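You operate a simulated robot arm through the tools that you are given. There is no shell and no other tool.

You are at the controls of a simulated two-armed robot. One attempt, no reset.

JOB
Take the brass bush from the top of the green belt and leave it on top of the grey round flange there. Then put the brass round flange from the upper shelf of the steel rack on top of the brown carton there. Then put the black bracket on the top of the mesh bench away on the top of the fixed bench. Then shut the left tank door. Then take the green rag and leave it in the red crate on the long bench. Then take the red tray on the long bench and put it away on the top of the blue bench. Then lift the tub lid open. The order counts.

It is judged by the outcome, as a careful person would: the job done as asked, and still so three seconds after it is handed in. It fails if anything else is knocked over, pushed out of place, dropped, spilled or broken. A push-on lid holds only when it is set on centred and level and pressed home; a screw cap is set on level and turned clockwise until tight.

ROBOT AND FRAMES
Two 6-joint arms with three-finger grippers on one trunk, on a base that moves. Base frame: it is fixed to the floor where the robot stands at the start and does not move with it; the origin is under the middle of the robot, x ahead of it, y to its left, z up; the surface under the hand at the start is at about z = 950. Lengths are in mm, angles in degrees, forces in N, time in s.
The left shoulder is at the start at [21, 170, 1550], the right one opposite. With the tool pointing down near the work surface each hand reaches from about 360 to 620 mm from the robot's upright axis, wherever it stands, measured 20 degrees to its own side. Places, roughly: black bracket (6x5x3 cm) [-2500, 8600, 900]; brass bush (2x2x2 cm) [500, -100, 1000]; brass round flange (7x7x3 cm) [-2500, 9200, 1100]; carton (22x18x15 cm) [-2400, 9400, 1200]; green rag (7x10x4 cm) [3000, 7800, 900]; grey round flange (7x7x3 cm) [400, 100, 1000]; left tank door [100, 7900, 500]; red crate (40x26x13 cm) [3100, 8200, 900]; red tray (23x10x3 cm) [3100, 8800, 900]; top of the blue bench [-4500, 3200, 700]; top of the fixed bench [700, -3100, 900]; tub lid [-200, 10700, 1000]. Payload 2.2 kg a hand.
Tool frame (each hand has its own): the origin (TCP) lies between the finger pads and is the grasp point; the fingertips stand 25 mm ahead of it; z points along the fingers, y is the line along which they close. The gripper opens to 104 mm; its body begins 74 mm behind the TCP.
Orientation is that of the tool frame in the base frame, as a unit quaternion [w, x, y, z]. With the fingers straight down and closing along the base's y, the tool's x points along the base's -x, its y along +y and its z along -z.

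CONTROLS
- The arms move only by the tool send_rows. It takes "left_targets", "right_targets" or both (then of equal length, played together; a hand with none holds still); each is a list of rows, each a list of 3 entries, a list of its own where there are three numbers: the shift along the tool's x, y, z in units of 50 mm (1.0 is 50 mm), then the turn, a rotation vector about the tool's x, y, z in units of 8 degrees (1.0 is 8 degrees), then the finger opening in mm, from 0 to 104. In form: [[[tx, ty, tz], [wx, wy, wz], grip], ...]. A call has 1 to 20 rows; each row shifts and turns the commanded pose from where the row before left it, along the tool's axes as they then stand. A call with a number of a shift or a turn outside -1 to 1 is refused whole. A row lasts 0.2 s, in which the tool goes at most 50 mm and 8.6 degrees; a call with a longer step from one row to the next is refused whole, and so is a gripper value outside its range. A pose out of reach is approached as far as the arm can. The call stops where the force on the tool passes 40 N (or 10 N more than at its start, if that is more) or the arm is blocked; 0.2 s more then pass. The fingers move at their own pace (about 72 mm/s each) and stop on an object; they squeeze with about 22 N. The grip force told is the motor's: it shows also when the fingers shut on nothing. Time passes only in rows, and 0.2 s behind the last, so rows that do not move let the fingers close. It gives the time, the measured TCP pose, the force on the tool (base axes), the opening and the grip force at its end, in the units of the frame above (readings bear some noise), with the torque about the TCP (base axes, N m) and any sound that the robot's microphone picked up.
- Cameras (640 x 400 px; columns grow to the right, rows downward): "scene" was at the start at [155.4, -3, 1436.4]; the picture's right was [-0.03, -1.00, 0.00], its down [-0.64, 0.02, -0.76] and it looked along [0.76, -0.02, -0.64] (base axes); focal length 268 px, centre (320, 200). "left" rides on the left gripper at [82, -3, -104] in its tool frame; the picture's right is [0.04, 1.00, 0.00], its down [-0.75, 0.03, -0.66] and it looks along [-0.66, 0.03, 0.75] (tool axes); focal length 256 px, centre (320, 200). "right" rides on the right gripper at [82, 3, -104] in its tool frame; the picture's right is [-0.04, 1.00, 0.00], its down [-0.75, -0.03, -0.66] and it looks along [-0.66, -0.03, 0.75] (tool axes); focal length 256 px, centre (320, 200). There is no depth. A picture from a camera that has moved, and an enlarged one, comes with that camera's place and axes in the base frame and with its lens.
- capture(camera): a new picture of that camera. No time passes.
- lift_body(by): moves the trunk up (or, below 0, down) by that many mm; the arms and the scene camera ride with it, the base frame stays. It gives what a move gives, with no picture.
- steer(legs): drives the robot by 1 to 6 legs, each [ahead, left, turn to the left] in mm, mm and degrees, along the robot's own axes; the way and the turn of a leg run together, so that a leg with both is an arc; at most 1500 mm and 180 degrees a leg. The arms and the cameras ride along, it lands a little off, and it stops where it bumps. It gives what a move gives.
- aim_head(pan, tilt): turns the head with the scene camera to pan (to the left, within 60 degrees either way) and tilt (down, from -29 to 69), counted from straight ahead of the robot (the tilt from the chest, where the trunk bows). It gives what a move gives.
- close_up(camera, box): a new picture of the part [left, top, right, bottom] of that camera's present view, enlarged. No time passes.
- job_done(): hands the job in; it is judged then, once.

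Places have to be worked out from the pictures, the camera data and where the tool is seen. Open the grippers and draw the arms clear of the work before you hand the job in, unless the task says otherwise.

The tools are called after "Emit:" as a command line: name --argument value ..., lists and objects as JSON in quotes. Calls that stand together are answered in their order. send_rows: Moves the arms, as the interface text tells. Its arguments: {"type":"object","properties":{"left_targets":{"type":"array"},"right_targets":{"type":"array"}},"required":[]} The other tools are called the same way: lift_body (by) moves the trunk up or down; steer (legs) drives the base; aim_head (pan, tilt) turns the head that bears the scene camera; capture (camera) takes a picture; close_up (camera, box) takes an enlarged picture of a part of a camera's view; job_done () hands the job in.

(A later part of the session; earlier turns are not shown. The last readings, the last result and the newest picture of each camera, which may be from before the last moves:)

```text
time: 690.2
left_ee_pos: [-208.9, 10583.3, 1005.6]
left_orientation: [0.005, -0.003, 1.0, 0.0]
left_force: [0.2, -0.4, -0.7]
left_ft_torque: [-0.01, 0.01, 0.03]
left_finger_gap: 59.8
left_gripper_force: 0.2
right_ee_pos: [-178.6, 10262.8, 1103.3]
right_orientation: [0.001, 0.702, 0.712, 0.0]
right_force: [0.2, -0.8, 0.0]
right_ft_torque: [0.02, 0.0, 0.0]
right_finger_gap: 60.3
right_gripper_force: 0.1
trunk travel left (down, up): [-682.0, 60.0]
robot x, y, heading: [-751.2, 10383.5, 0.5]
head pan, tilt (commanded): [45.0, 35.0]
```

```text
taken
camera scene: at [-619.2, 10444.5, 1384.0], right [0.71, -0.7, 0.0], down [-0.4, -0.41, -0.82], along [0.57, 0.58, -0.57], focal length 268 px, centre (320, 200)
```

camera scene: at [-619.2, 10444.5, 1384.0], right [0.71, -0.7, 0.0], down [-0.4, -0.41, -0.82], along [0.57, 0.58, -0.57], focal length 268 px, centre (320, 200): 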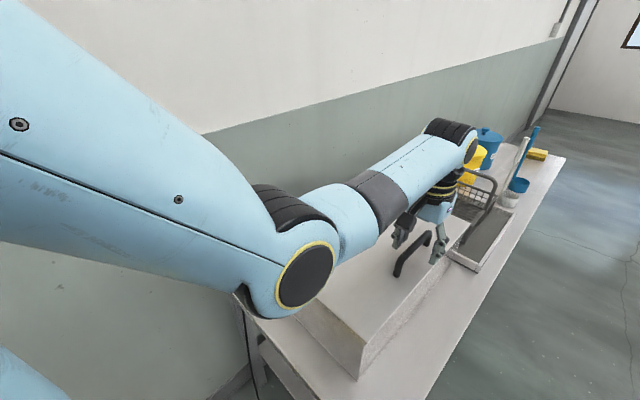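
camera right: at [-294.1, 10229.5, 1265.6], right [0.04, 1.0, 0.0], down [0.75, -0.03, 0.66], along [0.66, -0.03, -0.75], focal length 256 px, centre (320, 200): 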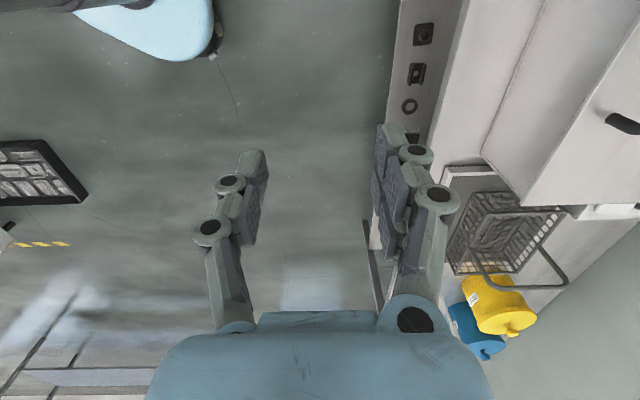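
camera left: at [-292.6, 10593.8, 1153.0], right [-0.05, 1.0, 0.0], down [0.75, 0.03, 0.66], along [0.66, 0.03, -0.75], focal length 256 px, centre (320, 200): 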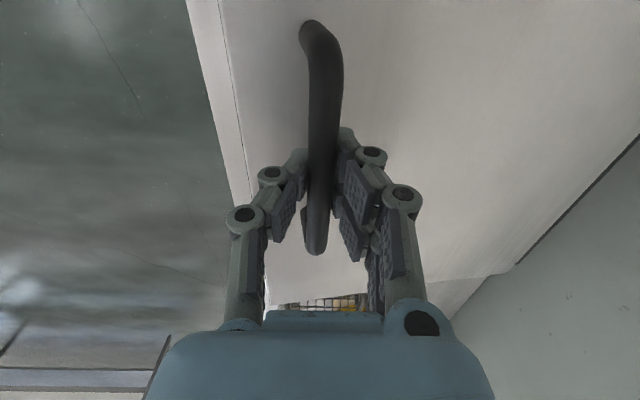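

The lid is down again and released. I raise the hand, slide south clear of the bench, and turn to face the tub from the front.

Emit:
send_rows --left_targets '[[[0, 0, -0.4], [0, 0, 0], 60], [[0, 0, -0.7], [0, 0, 0], 60], [[0, 0, -0.7], [0, 0, 0], 60], [[0, 0, 0], [0, 0, 0], 60]]'

Emit:
lift_body --by 60

Emit:
steer --legs '[[0, -730, -0.5], [0, 0, 90]]'

Emit:
steer --legs '[[0, -380, 0]]'

Emit:
aim_head --pan 0 --tilt 25

Emit:
capture --camera "scene"

```text
time: 691.2
left_ee_pos: [-207.8, 10583.9, 1099.2]
left_orientation: [0.006, -0.003, 1.0, 0.001]
left_force: [0.1, -0.1, 0.7]
left_ft_torque: [0.04, 0.04, 0.0]
left_finger_gap: 60.0
left_gripper_force: 0.0
right_ee_pos: [-178.8, 10263.5, 1101.6]
right_orientation: [0.0, 0.702, 0.712, 0.001]
right_force: [-0.5, -0.2, 0.7]
right_ft_torque: [-0.01, 0.01, -0.03]
right_finger_gap: 59.9
right_gripper_force: 0.1
trunk travel left (down, up): [-682.0, 60.0]
robot x, y, heading: [-753.1, 10379.4, 0.3]
head pan, tilt (commanded): [45.0, 35.0]
```

```text
time: 692.2
left_ee_pos: [-210.2, 10585.1, 1157.2]
left_orientation: [0.006, -0.002, 1.0, 0.0]
left_force: [-0.7, -0.6, 0.3]
left_ft_torque: [0.0, -0.04, -0.04]
left_finger_gap: 59.9
left_gripper_force: 0.0
right_ee_pos: [-179.0, 10264.0, 1161.8]
right_orientation: [0.001, 0.702, 0.712, 0.0]
right_force: [0.4, 0.1, 0.2]
right_ft_torque: [0.0, 0.01, 0.0]
right_finger_gap: 59.8
right_gripper_force: 0.1
trunk travel left (down, up): [-742.0, 0.0]
robot x, y, heading: [-752.7, 10385.9, 0.2]
head pan, tilt (commanded): [45.0, 35.0]
```

```text
time: 700.0
left_ee_pos: [-921.8, 10196.2, 1156.8]
left_orientation: [0.005, -0.686, 0.727, 0.004]
left_force: [-0.4, 0.2, -0.2]
left_ft_torque: [0.02, -0.02, 0.01]
left_finger_gap: 60.1
left_gripper_force: 0.1
right_ee_pos: [-598.9, 10207.3, 1162.3]
right_orientation: [-0.001, 0.025, 1.0, 0.001]
right_force: [-0.2, 0.7, 0.4]
right_ft_torque: [-0.03, -0.03, -0.02]
right_finger_gap: 60.1
right_gripper_force: 0.1
trunk travel left (down, up): [-742.0, 0.0]
robot x, y, heading: [-753.1, 9644.7, 86.7]
head pan, tilt (commanded): [45.0, 35.0]
```

```text
time: 702.4
left_ee_pos: [-537.5, 10174.8, 1156.2]
left_orientation: [0.004, -0.681, 0.732, 0.005]
left_force: [0.4, -0.3, 0.2]
left_ft_torque: [0.02, -0.01, 0.01]
left_finger_gap: 59.9
left_gripper_force: 0.0
right_ee_pos: [-215.4, 10181.3, 1162.2]
right_orientation: [0.0, 0.032, 0.999, 0.0]
right_force: [-0.1, 0.6, 0.1]
right_ft_torque: [0.03, -0.01, 0.02]
right_finger_gap: 60.1
right_gripper_force: 0.2
trunk travel left (down, up): [-742.0, 0.0]
robot x, y, heading: [-379.5, 9619.2, 85.7]
head pan, tilt (commanded): [45.0, 35.0]
```

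```text
time: 703.5
left_ee_pos: [-537.3, 10175.4, 1156.0]
left_orientation: [0.003, -0.681, 0.732, 0.005]
left_force: [-1.1, 0.2, -0.9]
left_ft_torque: [0.02, -0.03, -0.04]
left_finger_gap: 59.9
left_gripper_force: 0.1
right_ee_pos: [-215.1, 10180.7, 1162.4]
right_orientation: [0.0, 0.032, 0.999, 0.001]
right_force: [-0.2, -0.4, 0.4]
right_ft_torque: [-0.01, 0.01, 0.03]
right_finger_gap: 60.0
right_gripper_force: 0.0
trunk travel left (down, up): [-742.0, 0.0]
robot x, y, heading: [-377.5, 9618.9, 85.8]
head pan, tilt (commanded): [0.0, 25.0]
```

```text
taken
camera scene: at [-367.0, 9780.9, 1459.9], right [1.0, -0.07, 0.0], down [-0.03, -0.42, -0.91], along [0.06, 0.9, -0.42], focal length 268 px, centre (320, 200)
```

scene: 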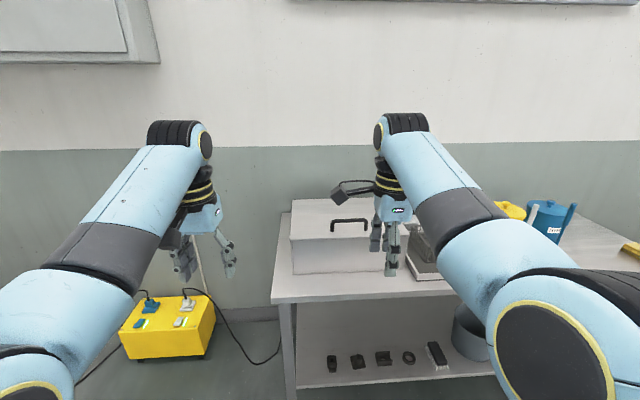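

I straighten the heading, swing the left hand outward, and drive forward so the right hand comes over the handle.

Emit:
steer --legs '[[0, 0, 4.2], [300, 0, 0]]'

Emit:
send_rows --left_targets '[[[0, 0.7, 0], [0, 0, 0], 60], [[0, 0.7, 0], [0, 0, 0], 60], [[0, 0.7, 0], [0, 0, 0], 60], [[0, 0.7, 0], [0, 0, 0], 60], [[0, 0.5, 0], [0, 0, 0], 60]]'

Emit:
capture --camera "scene"

Emit:
capture --camera "right"

```text
time: 706.0
left_ee_pos: [-578.3, 10465.3, 1157.3]
left_orientation: [0.004, -0.707, 0.707, 0.005]
left_force: [0.2, -0.4, -0.4]
left_ft_torque: [-0.01, 0.04, 0.01]
left_finger_gap: 59.8
left_gripper_force: 0.0
right_ee_pos: [-257.2, 10494.7, 1161.8]
right_orientation: [0.0, -0.004, 1.0, 0.001]
right_force: [0.1, -0.1, -0.6]
right_ft_torque: [-0.04, 0.03, -0.03]
right_finger_gap: 60.1
right_gripper_force: 0.2
trunk travel left (down, up): [-742.0, 0.0]
robot x, y, heading: [-379.0, 9920.5, 90.0]
head pan, tilt (commanded): [0.0, 25.0]
```

```text
time: 707.2
left_ee_pos: [-745.1, 10465.8, 1157.1]
left_orientation: [-0.005, 0.708, -0.706, -0.004]
left_force: [-0.1, 0.2, -0.1]
left_ft_torque: [0.02, 0.0, -0.01]
left_finger_gap: 59.9
left_gripper_force: 0.1
right_ee_pos: [-257.1, 10493.2, 1162.8]
right_orientation: [0.0, -0.005, 1.0, 0.002]
right_force: [0.2, 0.1, 0.3]
right_ft_torque: [0.01, 0.0, 0.01]
right_finger_gap: 59.9
right_gripper_force: 0.1
trunk travel left (down, up): [-742.0, 0.0]
robot x, y, heading: [-375.9, 9923.5, 90.1]
head pan, tilt (commanded): [0.0, 25.0]
```

```text
taken
camera scene: at [-380.2, 10084.0, 1459.9], right [1.0, 0.0, 0.0], down [0.0, -0.42, -0.91], along [0.0, 0.91, -0.42], focal length 268 px, centre (320, 200)
```

scene: 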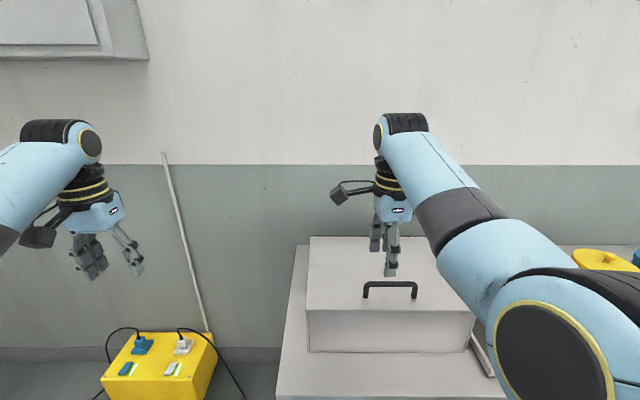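

```text
taken
camera right: at [-339.7, 10495.7, 1265.5], right [0.03, 1.0, 0.0], down [0.75, -0.02, 0.66], along [0.66, -0.02, -0.75], focal length 256 px, centre (320, 200)
```

right: 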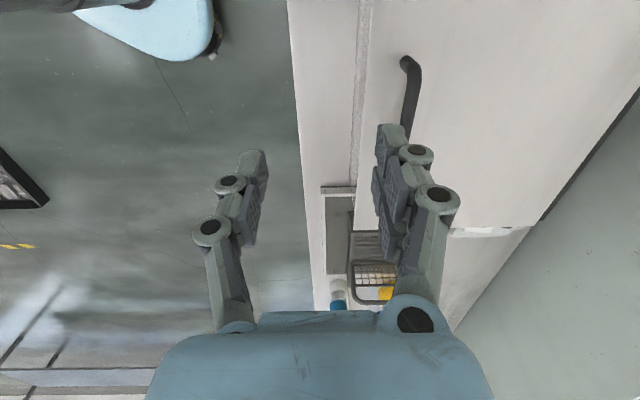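

The handle is ahead. I shift the hand right over the handle's middle, drive forward 158 mm, and lower the trunk 60 mm.

Emit:
send_rows --right_targets '[[[-0.5, 0, 0], [0, 0, 0], 60], [[-0.48, 0, 0], [0, 0, 0], 60], [[0, 0, 0], [0, 0, 0], 60]]'

Emit:
steer --legs '[[158, 0, 0]]'

Emit:
lift_body --by -60

Emit:
capture --camera "right"

Emit:
capture --camera "scene"

```text
time: 708.0
left_ee_pos: [-745.7, 10466.1, 1156.9]
left_orientation: [0.004, -0.707, 0.707, 0.004]
left_force: [-0.8, 0.2, -0.1]
left_ft_torque: [0.01, 0.0, 0.03]
left_finger_gap: 59.9
left_gripper_force: 0.0
right_ee_pos: [-210.2, 10495.4, 1162.3]
right_orientation: [0.0, -0.005, 1.0, 0.0]
right_force: [-0.3, 0.6, -0.2]
right_ft_torque: [0.01, 0.01, 0.0]
right_finger_gap: 60.0
right_gripper_force: 0.1
trunk travel left (down, up): [-742.0, 0.0]
robot x, y, heading: [-378.6, 9921.8, 89.9]
head pan, tilt (commanded): [0.0, 25.0]
```

```text
time: 709.4
left_ee_pos: [-747.5, 10622.6, 1157.7]
left_orientation: [-0.003, 0.708, -0.706, -0.005]
left_force: [-0.1, 0.1, 0.0]
left_ft_torque: [-0.03, 0.02, 0.01]
left_finger_gap: 60.2
left_gripper_force: 0.0
right_ee_pos: [-212.4, 10654.8, 1162.0]
right_orientation: [0.0, -0.006, 1.0, 0.001]
right_force: [-0.5, 0.6, -0.1]
right_ft_torque: [-0.01, -0.02, 0.02]
right_finger_gap: 59.9
right_gripper_force: 0.0
trunk travel left (down, up): [-742.0, 0.0]
robot x, y, heading: [-383.3, 10081.0, 90.4]
head pan, tilt (commanded): [0.0, 25.0]
```

```text
time: 710.4
left_ee_pos: [-746.5, 10623.1, 1097.4]
left_orientation: [-0.004, 0.709, -0.705, -0.005]
left_force: [0.2, 0.3, 0.2]
left_ft_torque: [-0.01, 0.01, 0.0]
left_finger_gap: 60.1
left_gripper_force: 0.1
right_ee_pos: [-213.2, 10654.3, 1103.0]
right_orientation: [0.0, -0.006, 1.0, 0.001]
right_force: [-0.5, -0.3, 0.2]
right_ft_torque: [-0.01, -0.01, 0.0]
right_finger_gap: 60.0
right_gripper_force: 0.1
trunk travel left (down, up): [-682.0, 60.0]
robot x, y, heading: [-382.7, 10083.3, 90.1]
head pan, tilt (commanded): [0.0, 25.0]
```

```text
taken
camera right: at [-294.2, 10656.8, 1206.0], right [0.03, 1.0, 0.0], down [0.75, -0.02, 0.66], along [0.66, -0.02, -0.75], focal length 256 px, centre (320, 200)
```

right: 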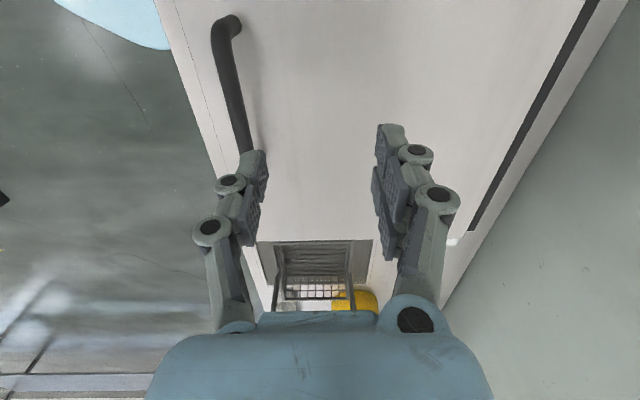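

```text
taken
camera scene: at [-380.8, 10242.2, 1399.8], right [1.0, 0.01, 0.0], down [0.0, -0.42, -0.91], along [-0.01, 0.91, -0.42], focal length 268 px, centre (320, 200)
```

scene: 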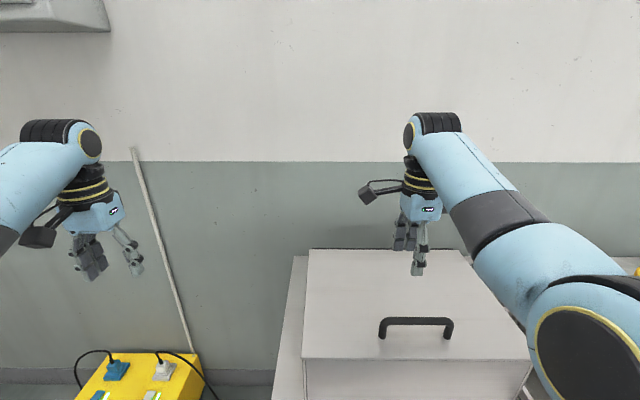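

I bring the hand back and down to just above the bar.

Emit:
send_rows --right_targets '[[[0, -0.45, 0.3], [0, 0, 0], 60], [[0, -0.45, 0.35], [0, 0, 0], 60], [[0, -0.46, 0.35], [0, 0, 0], 60], [[0, 0, 0.3], [0, 0, 0], 60], [[0, 0, 0], [0, 0, 0], 60]]'

Emit:
capture --camera "right"

Emit:
capture --camera "scene"

```text
time: 711.6
left_ee_pos: [-747.1, 10622.4, 1097.4]
left_orientation: [-0.003, 0.709, -0.705, -0.005]
left_force: [-0.1, -0.2, -0.1]
left_ft_torque: [-0.01, -0.01, 0.0]
left_finger_gap: 60.1
left_gripper_force: 0.1
right_ee_pos: [-211.0, 10586.4, 1037.6]
right_orientation: [0.0, -0.007, 1.0, 0.002]
right_force: [-0.6, 0.4, -0.4]
right_ft_torque: [0.01, 0.03, 0.01]
right_finger_gap: 60.0
right_gripper_force: 0.0
trunk travel left (down, up): [-682.0, 60.0]
robot x, y, heading: [-380.4, 10082.7, 90.1]
head pan, tilt (commanded): [0.0, 25.0]
```

```text
taken
camera right: at [-293.0, 10587.5, 1141.1], right [0.03, 1.0, 0.0], down [0.75, -0.02, 0.66], along [0.66, -0.02, -0.75], focal length 256 px, centre (320, 200)
```

right: 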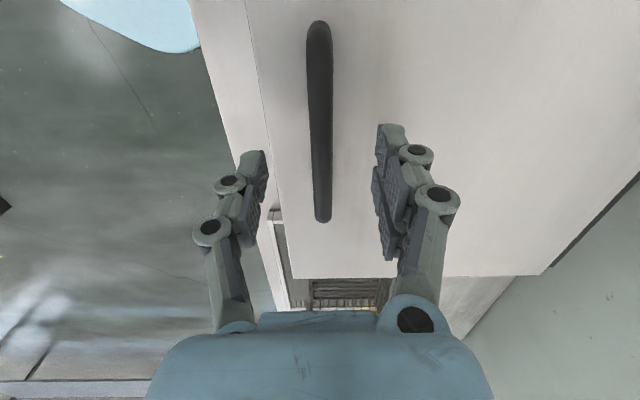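

```text
taken
camera scene: at [-380.9, 10242.3, 1399.8], right [1.0, 0.01, 0.0], down [0.0, -0.42, -0.91], along [-0.01, 0.91, -0.42], focal length 268 px, centre (320, 200)
```

scene: 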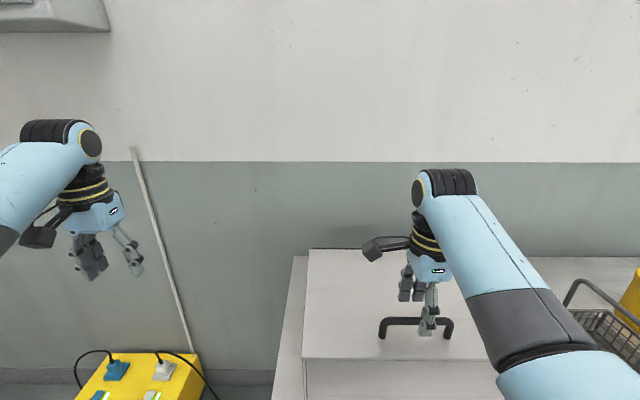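

The bar is centred between the fingers. I lower the last 33 mm and close.

Emit:
send_rows --right_targets '[[[0, 0, 0.33], [0, 0, 0], 60], [[0, 0, 0.33], [0, 0, 0], 60], [[0, 0, 0], [0, 0, 0], 40], [[0, 0, 0], [0, 0, 0], 25], [[0, 0, 0], [0, 0, 0], 10], [[0, 0, 0], [0, 0, 0], 0], [[0, 0, 0], [0, 0, 0], 0]]'

Emit:
capture --camera "right"

```text
time: 713.2
left_ee_pos: [-747.8, 10623.3, 1097.4]
left_orientation: [-0.004, 0.708, -0.706, -0.004]
left_force: [-0.3, 0.5, -0.8]
left_ft_torque: [0.01, -0.02, 0.0]
left_finger_gap: 59.9
left_gripper_force: 0.1
right_ee_pos: [-212.1, 10587.0, 1004.2]
right_orientation: [0.001, -0.006, 1.0, 0.0]
right_force: [-1.2, -0.5, -1.1]
right_ft_torque: [-0.02, -0.01, -0.91]
right_finger_gap: 7.1
right_gripper_force: 35.6
trunk travel left (down, up): [-682.0, 60.0]
robot x, y, heading: [-380.2, 10080.2, 90.2]
head pan, tilt (commanded): [0.0, 25.0]
```

```text
taken
camera right: at [-292.7, 10588.9, 1107.5], right [0.03, 1.0, 0.0], down [0.75, -0.02, 0.66], along [0.66, -0.02, -0.75], focal length 256 px, centre (320, 200)
```

right: 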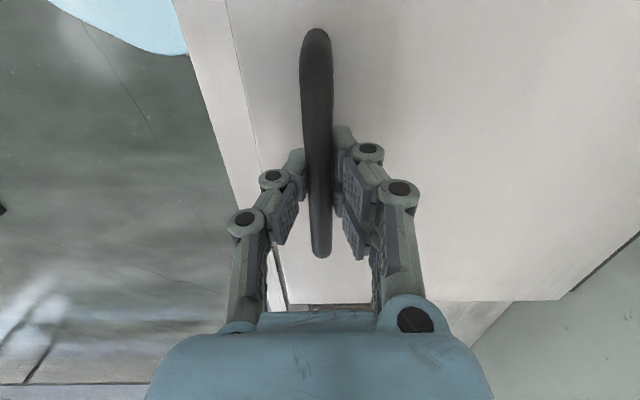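

The bar is firmly gripped. I lift along the hinge arc to about 30° and check.

Emit:
send_rows --right_targets '[[[0, 0.04, -0.244], [0, 0, 0], 0], [[0, 0.054, -0.244], [0, 0, 0], 0], [[0, 0.138, -0.478], [0, 0, 0], 0], [[0, 0.178, -0.466], [0, 0, 0], 0], [[0, 0.218, -0.446], [0, 0, 0], 0], [[0, 0.256, -0.426], [0, 0, 0], 0], [[0, 0.292, -0.404], [0, 0, 0], 0], [[0, 0, 0], [0, 0, 0], 0]]'

Emit:
capture --camera "scene"

Emit:
capture --camera "right"

```text
time: 715.0
left_ee_pos: [-746.8, 10625.2, 1097.3]
left_orientation: [-0.002, 0.709, -0.706, -0.005]
left_force: [-0.2, 0.1, -0.5]
left_ft_torque: [-0.04, -0.01, 0.01]
left_finger_gap: 60.0
left_gripper_force: 0.0
right_ee_pos: [-211.9, 10647.8, 1137.1]
right_orientation: [0.0, -0.006, 1.0, 0.0]
right_force: [13.8, 8.0, -11.7]
right_ft_torque: [-0.05, -0.32, -1.08]
right_finger_gap: 8.2
right_gripper_force: 33.8
trunk travel left (down, up): [-682.0, 60.0]
robot x, y, heading: [-380.3, 10080.1, 90.4]
head pan, tilt (commanded): [0.0, 25.0]
```

```text
taken
camera scene: at [-378.1, 10245.0, 1399.4], right [1.0, 0.01, 0.0], down [0.0, -0.42, -0.91], along [-0.01, 0.91, -0.42], focal length 268 px, centre (320, 200)
```

scene: 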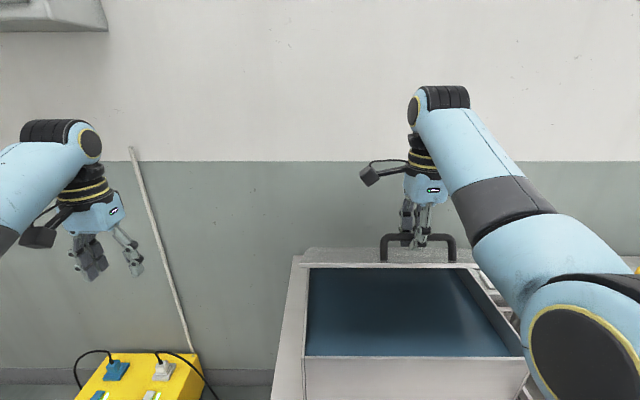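

```text
taken
camera right: at [-292.7, 10650.1, 1241.2], right [0.03, 1.0, 0.0], down [0.75, -0.02, 0.66], along [0.66, -0.02, -0.75], focal length 256 px, centre (320, 200)
```

right: 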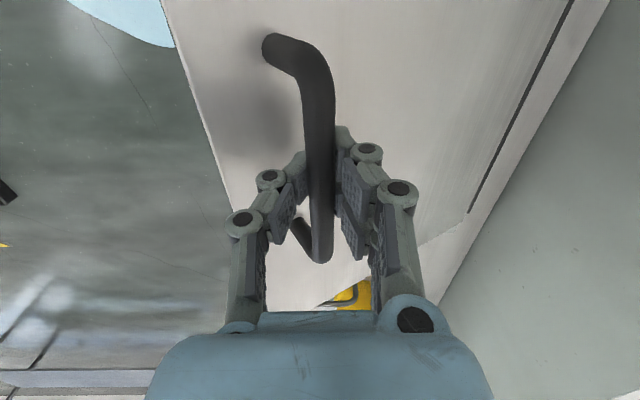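

The lid is coming up smoothly (~30°). I continue the arc to about 55°.

Emit:
send_rows --right_targets '[[[0, 0.326, -0.376], [0, 0, 0], 0], [[0, 0.358, -0.344], [0, 0, 0], 0], [[0, 0.386, -0.314], [0, 0, 0], 0], [[0, 0.412, -0.278], [0, 0, 0], 0], [[0, 0.436, -0.242], [0, 0, 0], 0], [[0, 0, 0], [0, 0, 0], 0]]'

Emit:
capture --camera "scene"

Emit:
capture --camera "right"

```text
time: 716.4
left_ee_pos: [-745.8, 10625.5, 1095.6]
left_orientation: [-0.002, 0.708, -0.706, -0.004]
left_force: [0.2, 0.7, -0.4]
left_ft_torque: [0.06, 0.0, 0.01]
left_finger_gap: 59.8
left_gripper_force: 0.0
right_ee_pos: [-211.4, 10746.6, 1211.0]
right_orientation: [-0.001, -0.006, 1.0, -0.002]
right_force: [8.5, 8.2, -28.5]
right_ft_torque: [-0.15, -0.63, -0.73]
right_finger_gap: 7.0
right_gripper_force: 31.2
trunk travel left (down, up): [-682.0, 60.0]
robot x, y, heading: [-379.9, 10079.7, 90.1]
head pan, tilt (commanded): [0.0, 25.0]
```

```text
taken
camera scene: at [-378.6, 10247.3, 1398.9], right [1.0, 0.01, 0.0], down [0.0, -0.43, -0.9], along [-0.01, 0.9, -0.43], focal length 268 px, centre (320, 200)
```

scene: 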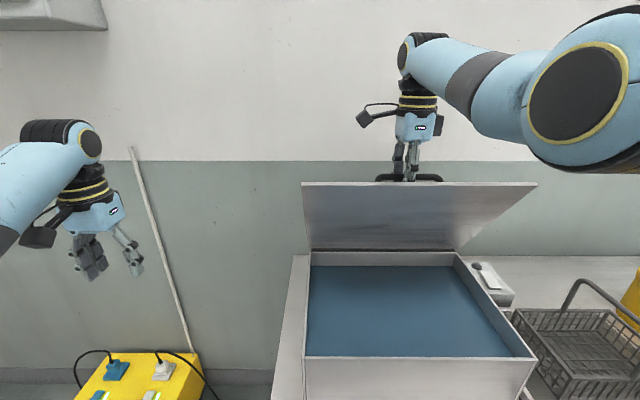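

```text
taken
camera right: at [-292.5, 10748.3, 1314.0], right [0.03, 1.0, -0.01], down [0.76, -0.02, 0.66], along [0.65, -0.02, -0.76], focal length 256 px, centre (320, 200)
```

right: 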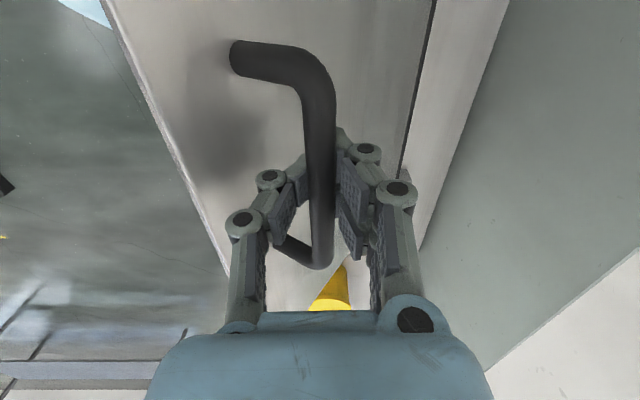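

The lid is at roughly 55°, arm near full reach. I ease the vertical pull by 4 mm and then carry the motion on by driving the base forward in small steps.

Emit:
send_rows --right_targets '[[[0, 0, 0.08], [0, 0, 0], 0], [[0, 0, 0], [0, 0, 0], 0]]'

Emit:
steer --legs '[[25, 0, 0]]'

Emit:
capture --camera "scene"

```text
time: 717.0
left_ee_pos: [-746.1, 10625.3, 1096.9]
left_orientation: [-0.002, 0.708, -0.706, -0.005]
left_force: [-0.2, 0.2, 0.1]
left_ft_torque: [-0.01, 0.06, -0.01]
left_finger_gap: 59.9
left_gripper_force: 0.1
right_ee_pos: [-211.9, 10745.0, 1210.6]
right_orientation: [0.0, -0.006, 1.0, 0.0]
right_force: [10.7, 9.2, -16.9]
right_ft_torque: [-0.05, -0.07, -0.91]
right_finger_gap: 7.4
right_gripper_force: 31.8
trunk travel left (down, up): [-682.0, 60.0]
robot x, y, heading: [-378.9, 10080.1, 90.2]
head pan, tilt (commanded): [0.0, 25.0]
```

```text
time: 717.8
left_ee_pos: [-747.0, 10646.2, 1098.5]
left_orientation: [-0.004, 0.709, -0.705, -0.005]
left_force: [0.8, 0.2, 0.3]
left_ft_torque: [0.0, -0.02, 0.0]
left_finger_gap: 60.1
left_gripper_force: 0.0
right_ee_pos: [-214.7, 10767.5, 1213.2]
right_orientation: [0.0, -0.007, 1.0, 0.002]
right_force: [0.5, -0.2, 0.5]
right_ft_torque: [0.0, 0.05, -0.03]
right_finger_gap: 3.9
right_gripper_force: 30.3
trunk travel left (down, up): [-682.0, 60.0]
robot x, y, heading: [-378.9, 10104.4, 90.4]
head pan, tilt (commanded): [0.0, 25.0]
```

```text
taken
camera scene: at [-380.3, 10266.4, 1400.0], right [1.0, 0.01, 0.0], down [0.0, -0.42, -0.91], along [-0.01, 0.91, -0.42], focal length 268 px, centre (320, 200)
```

scene: 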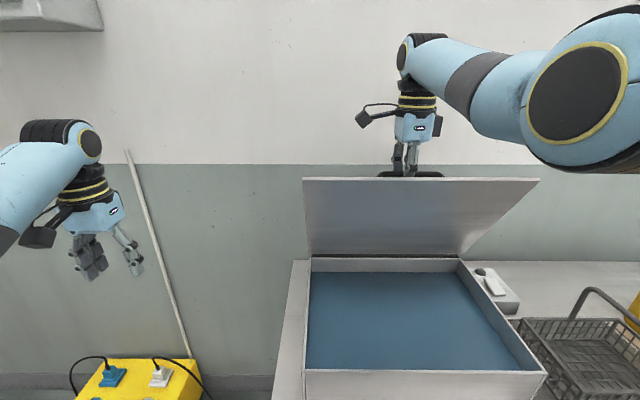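

The bar slipped out of the pads, yet the lid stays up near 60° with no load on the hand. I look closely at the situation.

Emit:
capture --camera "right"

Emit:
close_up --camera "scene" --box '[290, 130, 550, 290]'

```text
taken
camera right: at [-295.7, 10768.1, 1316.7], right [0.03, 1.0, 0.0], down [0.76, -0.02, 0.65], along [0.65, -0.01, -0.76], focal length 256 px, centre (320, 200)
```

right: 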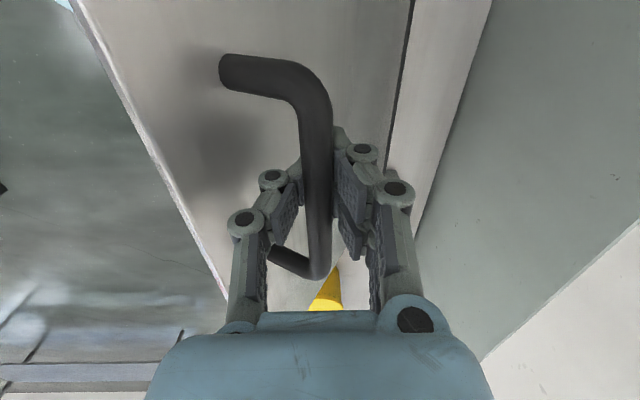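

```text
2.46 times, centred on (420, 210) of scene
camera zoom: at [-380.3, 10266.4, 1400.0], right [1.0, 0.01, 0.0], down [0.0, -0.42, -0.91], along [-0.01, 0.91, -0.42], focal length 659 px, centre (74, 175)
```

zoom: 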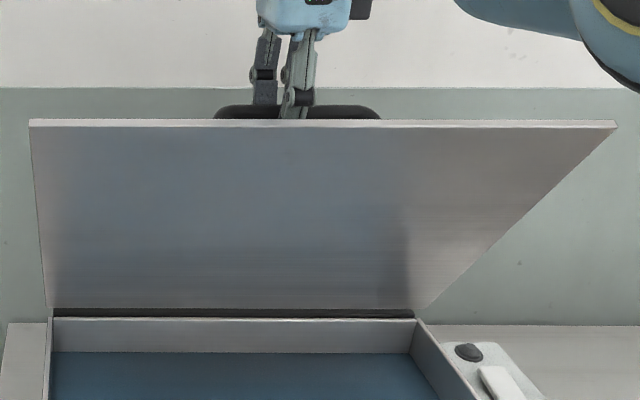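

The bar is now caged between the closed fingers (tips shut beneath it), with the lid at about 59° — good enough as a hook. I continue forward in small base steps, raising the hand a little each time.

Emit:
send_rows --right_targets '[[[0, 0, -0.16], [0, 0, 0], 0], [[0, 0, 0], [0, 0, 0], 0]]'

Emit:
steer --legs '[[25, 0, 0]]'

Emit:
capture --camera "scene"

Emit:
capture --camera "right"

```text
time: 718.4
left_ee_pos: [-747.6, 10649.5, 1096.4]
left_orientation: [-0.004, 0.709, -0.705, -0.004]
left_force: [-0.5, -0.1, -0.5]
left_ft_torque: [0.02, -0.02, -0.02]
left_finger_gap: 59.8
left_gripper_force: 0.1
right_ee_pos: [-215.7, 10768.2, 1217.8]
right_orientation: [0.0, -0.008, 1.0, 0.0]
right_force: [-1.6, 0.6, -17.3]
right_ft_torque: [0.03, -0.09, -0.2]
right_finger_gap: 5.9
right_gripper_force: 29.9
trunk travel left (down, up): [-682.0, 60.0]
robot x, y, heading: [-381.0, 10104.8, 90.3]
head pan, tilt (commanded): [0.0, 25.0]
```

```text
time: 719.2
left_ee_pos: [-748.4, 10672.1, 1097.7]
left_orientation: [-0.004, 0.709, -0.705, -0.005]
left_force: [0.0, 0.4, 0.0]
left_ft_torque: [-0.04, 0.02, -0.02]
left_finger_gap: 60.1
left_gripper_force: 0.1
right_ee_pos: [-216.0, 10793.8, 1221.3]
right_orientation: [0.0, -0.007, 1.0, 0.003]
right_force: [0.6, -0.3, -0.2]
right_ft_torque: [0.01, -0.02, 0.01]
right_finger_gap: 3.9
right_gripper_force: 29.7
trunk travel left (down, up): [-682.0, 60.0]
robot x, y, heading: [-379.5, 10130.3, 90.3]
head pan, tilt (commanded): [0.0, 25.0]
```

```text
taken
camera scene: at [-381.2, 10291.7, 1399.9], right [1.0, 0.01, 0.0], down [0.0, -0.42, -0.91], along [-0.01, 0.91, -0.42], focal length 268 px, centre (320, 200)
```

scene: 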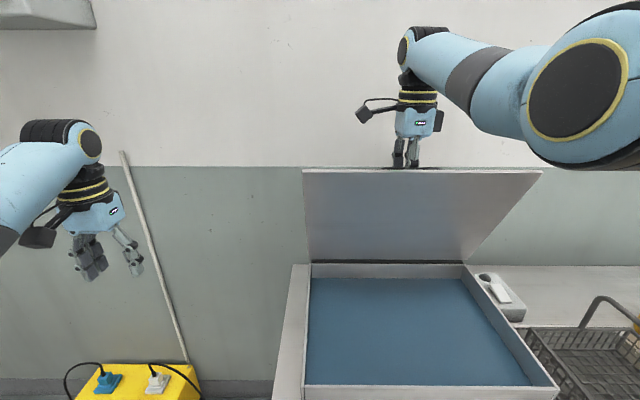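

```text
taken
camera right: at [-296.3, 10793.2, 1325.2], right [0.03, 1.0, 0.0], down [0.76, -0.02, 0.66], along [0.66, -0.01, -0.76], focal length 256 px, centre (320, 200)
```

right: 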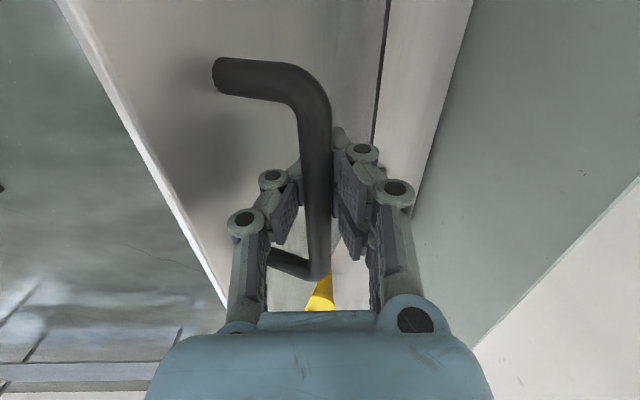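

Now about 65°. I keep going with two more small steps.

Emit:
send_rows --right_targets '[[[0, 0, -0.14], [0, 0, 0], 0], [[0, 0, 0], [0, 0, 0], 0]]'

Emit:
steer --legs '[[25, 0, 0]]'

Emit:
send_rows --right_targets '[[[0, 0.1, -0.06], [0, 0, 0], 0], [[0, 0.1, -0.04], [0, 0, 0], 0], [[0, 0.1, -0.02], [0, 0, 0], 0], [[0, 0, 0], [0, 0, 0], 0]]'

Emit:
capture --camera "scene"

Emit:
capture --camera "right"

```text
time: 719.8
left_ee_pos: [-747.3, 10674.6, 1097.6]
left_orientation: [-0.003, 0.709, -0.705, -0.004]
left_force: [-0.6, -0.7, -0.2]
left_ft_torque: [-0.01, -0.01, -0.04]
left_finger_gap: 60.0
left_gripper_force: 0.2
right_ee_pos: [-216.6, 10792.6, 1226.9]
right_orientation: [-0.002, -0.007, 1.0, 0.0]
right_force: [0.2, -1.0, -16.7]
right_ft_torque: [0.02, -0.1, -0.31]
right_finger_gap: 5.8
right_gripper_force: 30.0
trunk travel left (down, up): [-682.0, 60.0]
robot x, y, heading: [-380.0, 10130.7, 90.4]
head pan, tilt (commanded): [0.0, 25.0]
```

```text
time: 720.6
left_ee_pos: [-748.1, 10696.2, 1097.3]
left_orientation: [-0.003, 0.708, -0.706, -0.005]
left_force: [-1.2, 0.3, -0.7]
left_ft_torque: [0.01, -0.03, 0.01]
left_finger_gap: 60.3
left_gripper_force: 0.1
right_ee_pos: [-215.9, 10815.8, 1230.3]
right_orientation: [-0.001, -0.008, 1.0, 0.002]
right_force: [0.6, -1.6, 0.1]
right_ft_torque: [0.09, 0.0, -0.01]
right_finger_gap: 3.8
right_gripper_force: 30.4
trunk travel left (down, up): [-682.0, 60.0]
robot x, y, heading: [-382.2, 10155.0, 90.3]
head pan, tilt (commanded): [0.0, 25.0]
```

```text
time: 721.6
left_ee_pos: [-746.3, 10698.6, 1097.5]
left_orientation: [-0.002, 0.709, -0.705, -0.004]
left_force: [-0.5, 0.4, -0.6]
left_ft_torque: [-0.03, 0.03, -0.03]
left_finger_gap: 60.0
left_gripper_force: 0.0
right_ee_pos: [-216.1, 10832.9, 1234.5]
right_orientation: [-0.001, -0.007, 1.0, 0.002]
right_force: [-0.7, -1.6, -20.8]
right_ft_torque: [0.04, -0.09, -0.3]
right_finger_gap: 6.0
right_gripper_force: 30.3
trunk travel left (down, up): [-682.0, 60.0]
robot x, y, heading: [-380.2, 10152.1, 90.2]
head pan, tilt (commanded): [0.0, 25.0]
```

```text
taken
camera scene: at [-381.1, 10318.6, 1399.3], right [1.0, 0.01, 0.0], down [0.0, -0.42, -0.91], along [-0.01, 0.91, -0.42], focal length 268 px, centre (320, 200)
```

scene: 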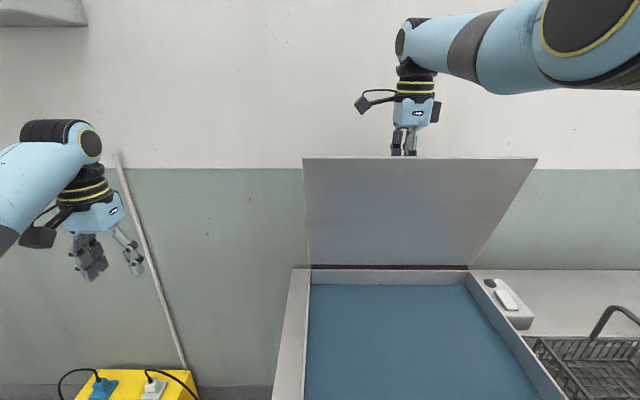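

```text
taken
camera right: at [-297.9, 10834.8, 1337.4], right [0.03, 1.0, 0.0], down [0.76, -0.02, 0.65], along [0.65, -0.02, -0.76], focal length 256 px, centre (320, 200)
```

right: 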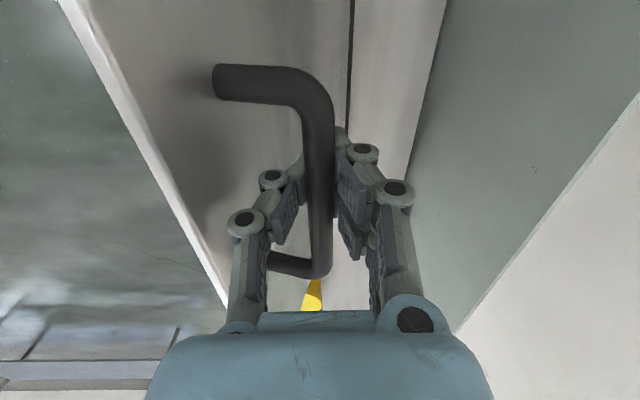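

About 75° now. One more small base step, then I'll check whether the lid holds by itself.

Emit:
send_rows --right_targets '[[[0, 0, 0.04], [0, 0, 0], 0], [[0, 0, 0], [0, 0, 0], 0]]'

Emit:
steer --legs '[[22, 0, 0]]'

Emit:
capture --camera "scene"

Emit:
capture --camera "right"

```text
time: 722.2
left_ee_pos: [-747.7, 10699.0, 1096.9]
left_orientation: [-0.003, 0.709, -0.705, -0.004]
left_force: [1.1, -0.1, 0.8]
left_ft_torque: [0.01, -0.02, -0.03]
left_finger_gap: 60.0
left_gripper_force: 0.0
right_ee_pos: [-217.7, 10833.3, 1234.2]
right_orientation: [-0.001, -0.007, 1.0, 0.003]
right_force: [0.9, 3.0, -10.5]
right_ft_torque: [0.05, 0.04, -0.38]
right_finger_gap: 5.8
right_gripper_force: 30.5
trunk travel left (down, up): [-682.0, 60.0]
robot x, y, heading: [-379.8, 10154.6, 90.6]
head pan, tilt (commanded): [0.0, 25.0]
```

```text
time: 723.0
left_ee_pos: [-749.1, 10717.5, 1097.4]
left_orientation: [-0.003, 0.708, -0.706, -0.004]
left_force: [-0.1, 0.1, 0.1]
left_ft_torque: [0.0, -0.01, -0.03]
left_finger_gap: 60.0
left_gripper_force: 0.1
right_ee_pos: [-218.7, 10852.1, 1235.9]
right_orientation: [-0.002, -0.009, 1.0, 0.003]
right_force: [-0.2, -5.0, 0.6]
right_ft_torque: [0.01, 0.02, -0.04]
right_finger_gap: 4.3
right_gripper_force: 30.4
trunk travel left (down, up): [-682.0, 60.0]
robot x, y, heading: [-375.8, 10175.3, 90.4]
head pan, tilt (commanded): [0.0, 25.0]
```

```text
taken
camera scene: at [-381.6, 10337.9, 1399.9], right [1.0, 0.01, 0.0], down [0.0, -0.42, -0.91], along [-0.01, 0.91, -0.42], focal length 268 px, centre (320, 200)
```

scene: 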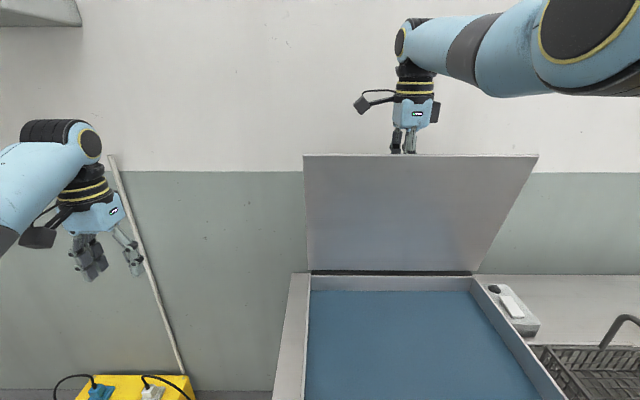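

```text
taken
camera right: at [-300.0, 10853.6, 1338.6], right [0.02, 1.0, 0.01], down [0.76, -0.02, 0.65], along [0.65, -0.01, -0.76], focal length 256 px, centre (320, 200)
```

right: 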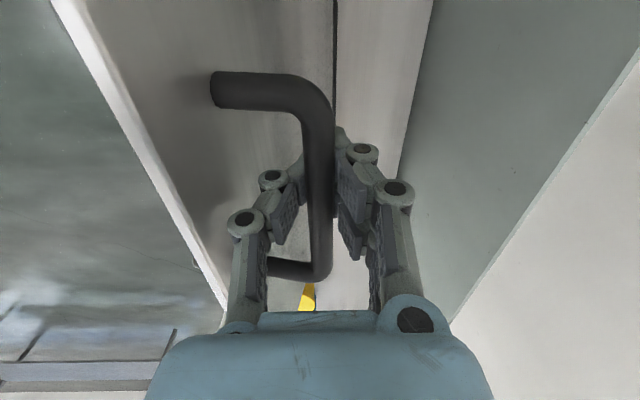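

The lid is at about 80° and nearly weightless on the hand. I tilt the hand forward 12° to gain reach, then push the bar further back.

Emit:
send_rows --right_targets '[[[0, 0, 0], [-0.5, 0, 0], 0], [[0, 0, 0], [-0.5, 0, 0], 0], [[0, 0, 0], [-0.5, 0, 0], 0], [[0, 0.1, 0.02], [0, 0, 0], 0], [[0, 0.12, 0.025], [0, 0, 0], 0], [[0, 0.12, 0.025], [0, 0, 0], 0], [[0, 0.12, 0.025], [0, 0, 0], 0], [[0, 0, 0], [0, 0, 0], 0]]'

Emit:
capture --camera "scene"

Emit:
capture --camera "right"

```text
time: 724.9
left_ee_pos: [-748.3, 10719.3, 1098.5]
left_orientation: [-0.003, 0.709, -0.705, -0.005]
left_force: [-0.1, -0.4, -0.3]
left_ft_torque: [0.02, -0.03, 0.02]
left_finger_gap: 59.7
left_gripper_force: 0.1
right_ee_pos: [-218.1, 10876.3, 1234.4]
right_orientation: [-0.002, -0.008, 0.994, 0.106]
right_force: [-0.7, -3.0, -5.3]
right_ft_torque: [0.04, 0.04, -0.01]
right_finger_gap: 3.9
right_gripper_force: 30.1
trunk travel left (down, up): [-682.0, 60.0]
robot x, y, heading: [-383.4, 10176.0, 90.3]
head pan, tilt (commanded): [0.0, 25.0]
```

```text
taken
camera scene: at [-381.7, 10338.9, 1399.7], right [1.0, 0.01, 0.0], down [0.0, -0.42, -0.91], along [-0.01, 0.91, -0.42], focal length 268 px, centre (320, 200)
```

scene: 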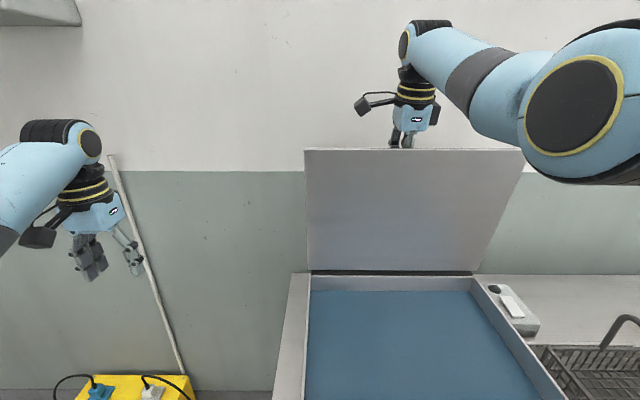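

```text
taken
camera right: at [-298.8, 10856.6, 1336.0], right [0.02, 0.98, 0.21], down [0.76, -0.16, 0.63], along [0.65, 0.15, -0.74], focal length 256 px, centre (320, 200)
```

right: 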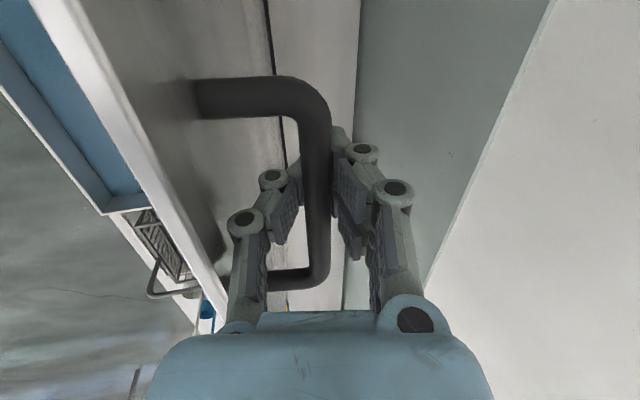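

About 84°. I push a little further back.

Emit:
send_rows --right_targets '[[[0, 0.12, 0.03], [0, 0, 0], 0], [[0, 0.12, 0.03], [0, 0, 0], 0], [[0, 0.12, 0.03], [0, 0, 0], 0], [[0, 0, 0], [0, 0, 0], 0]]'

Emit:
capture --camera "right"

Emit:
capture --camera "scene"

```text
time: 725.9
left_ee_pos: [-748.6, 10718.6, 1097.6]
left_orientation: [-0.003, 0.709, -0.705, -0.005]
left_force: [0.1, -0.5, -0.1]
left_ft_torque: [-0.04, 0.01, 0.0]
left_finger_gap: 59.9
left_gripper_force: 0.0
right_ee_pos: [-219.7, 10894.1, 1234.2]
right_orientation: [-0.003, -0.007, 0.994, 0.108]
right_force: [1.4, -2.8, -2.2]
right_ft_torque: [0.04, -0.02, -0.02]
right_finger_gap: 3.9
right_gripper_force: 29.7
trunk travel left (down, up): [-682.0, 60.0]
robot x, y, heading: [-380.8, 10179.7, 90.5]
head pan, tilt (commanded): [0.0, 25.0]
```

```text
taken
camera right: at [-299.3, 10873.7, 1335.6], right [0.02, 0.98, 0.21], down [0.76, -0.16, 0.63], along [0.65, 0.15, -0.74], focal length 256 px, centre (320, 200)
```

right: 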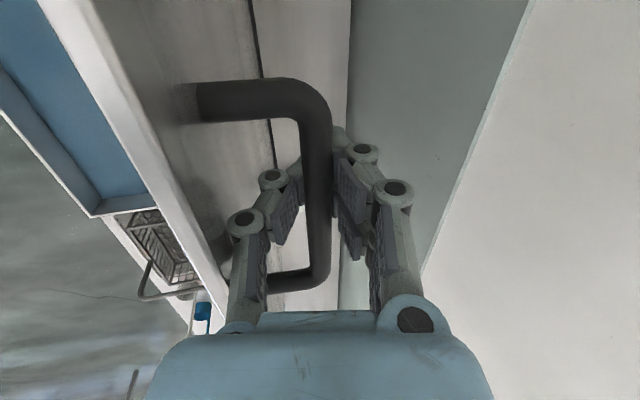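

```text
taken
camera scene: at [-381.4, 10338.7, 1399.8], right [1.0, 0.01, 0.0], down [0.0, -0.42, -0.91], along [-0.01, 0.91, -0.42], focal length 268 px, centre (320, 200)
```

scene: 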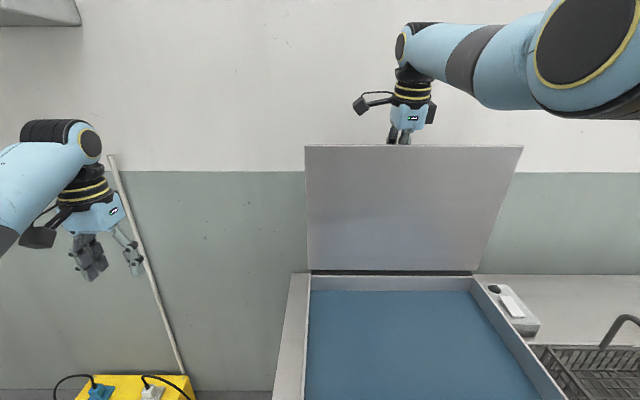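

Around 87°. A bit more.

Emit:
send_rows --right_targets '[[[0, 0.12, 0.035], [0, 0, 0], 0], [[0, 0.12, 0.035], [0, 0, 0], 0], [[0, 0, 0], [0, 0, 0], 0]]'

Emit:
steer --legs '[[7, 0, 0]]'

Emit:
capture --camera "right"

Emit:
capture --camera "scene"

```text
time: 726.6
left_ee_pos: [-749.0, 10719.3, 1097.1]
left_orientation: [-0.003, 0.709, -0.706, -0.004]
left_force: [-0.1, -0.2, -0.2]
left_ft_torque: [-0.01, 0.02, 0.01]
left_finger_gap: 59.9
left_gripper_force: 0.0
right_ee_pos: [-218.7, 10900.5, 1234.4]
right_orientation: [-0.002, -0.008, 0.994, 0.108]
right_force: [-2.1, -2.8, -4.9]
right_ft_torque: [0.07, 0.05, 0.01]
right_finger_gap: 4.1
right_gripper_force: 29.8
right hand out of reach, approached as far as the arm can: row 2
trunk travel left (down, up): [-682.0, 60.0]
robot x, y, heading: [-383.7, 10175.3, 90.4]
head pan, tilt (commanded): [0.0, 25.0]
```

```text
time: 727.4
left_ee_pos: [-749.2, 10725.7, 1096.8]
left_orientation: [-0.004, 0.709, -0.706, -0.005]
left_force: [-0.3, 0.1, 0.2]
left_ft_torque: [0.0, -0.01, 0.03]
left_finger_gap: 60.1
left_gripper_force: 0.1
right_ee_pos: [-219.6, 10906.9, 1233.9]
right_orientation: [-0.002, -0.008, 0.994, 0.106]
right_force: [-2.0, -5.9, -5.4]
right_ft_torque: [-0.86, 0.1, -0.23]
right_finger_gap: 3.8
right_gripper_force: 30.1
trunk travel left (down, up): [-682.0, 60.0]
robot x, y, heading: [-379.1, 10183.8, 90.2]
head pan, tilt (commanded): [0.0, 25.0]
```

```text
taken
camera right: at [-299.7, 10886.5, 1335.6], right [0.02, 0.98, 0.21], down [0.76, -0.16, 0.63], along [0.65, 0.15, -0.74], focal length 256 px, centre (320, 200)
```

right: 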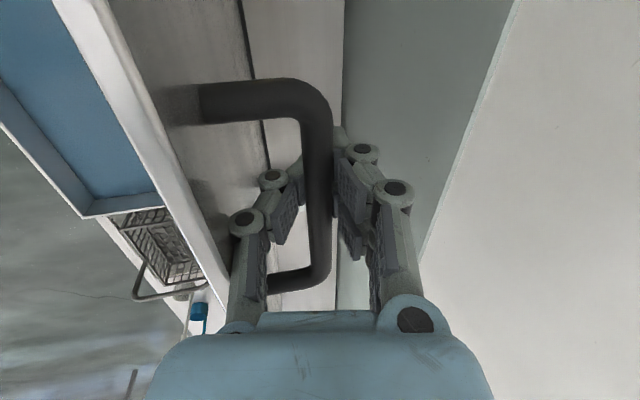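

```text
taken
camera scene: at [-381.8, 10345.4, 1399.7], right [1.0, 0.01, 0.0], down [0.0, -0.42, -0.91], along [-0.01, 0.91, -0.42], focal length 268 px, centre (320, 200)
```

scene: 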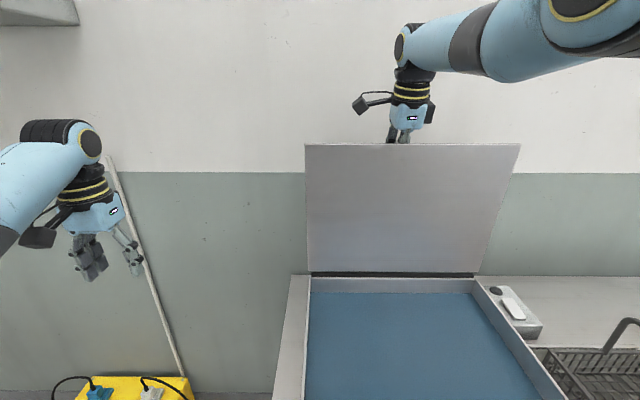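

The lid is about vertical now. I open the fingers just enough to free the bar and raise the hand straight up out of the handle.

Emit:
send_rows --right_targets '[[[0, 0, 0], [0, 0, 0], 10], [[0, 0, 0], [0, 0, 0], 18], [[0, 0, 0], [0, 0, 0], 22], [[0, 0.04, -0.196], [0, 0, 0], 22], [[0, 0.06, -0.29], [0, 0, 0], 22], [[0, 0.08, -0.39], [0, 0, 0], 22], [[0, 0, 0], [0, 0, 0], 22]]'

Emit:
capture --camera "right"

Emit:
capture --camera "scene"

```text
time: 729.0
left_ee_pos: [-749.6, 10726.7, 1097.0]
left_orientation: [-0.003, 0.709, -0.705, -0.005]
left_force: [-0.1, 1.0, -0.9]
left_ft_torque: [-0.04, 0.0, 0.02]
left_finger_gap: 60.0
left_gripper_force: 0.0
right_ee_pos: [-219.4, 10907.9, 1279.1]
right_orientation: [-0.003, -0.008, 0.994, 0.107]
right_force: [-0.2, 0.1, -0.3]
right_ft_torque: [-0.01, -0.02, 0.01]
right_finger_gap: 22.1
right_gripper_force: 0.1
trunk travel left (down, up): [-682.0, 60.0]
robot x, y, heading: [-383.1, 10183.4, 90.2]
head pan, tilt (commanded): [0.0, 25.0]
```

```text
taken
camera right: at [-300.0, 10887.4, 1381.0], right [0.02, 0.98, 0.21], down [0.76, -0.16, 0.63], along [0.65, 0.15, -0.74], focal length 256 px, centre (320, 200)
```

right: 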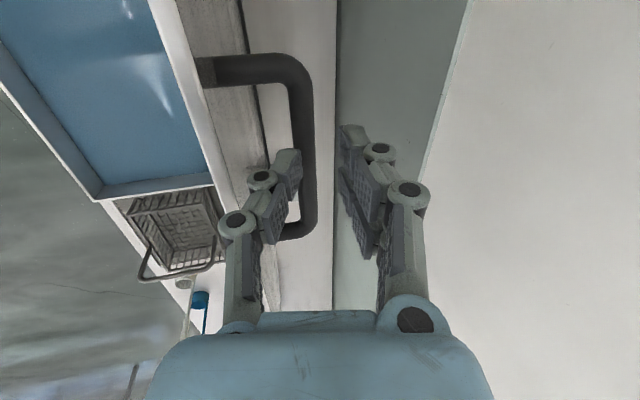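

```text
taken
camera scene: at [-381.6, 10346.3, 1399.7], right [1.0, 0.01, 0.0], down [0.0, -0.42, -0.91], along [-0.01, 0.91, -0.42], focal length 268 px, centre (320, 200)
```

scene: 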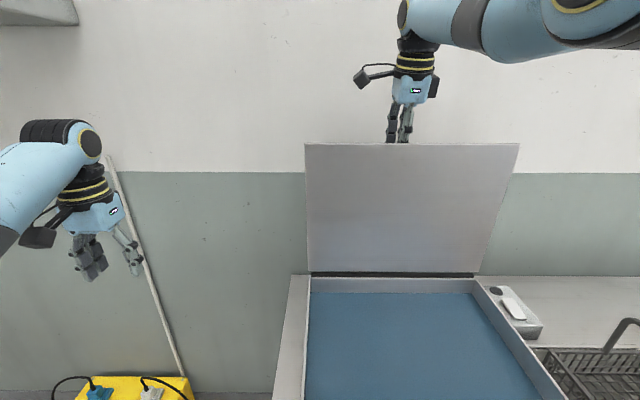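

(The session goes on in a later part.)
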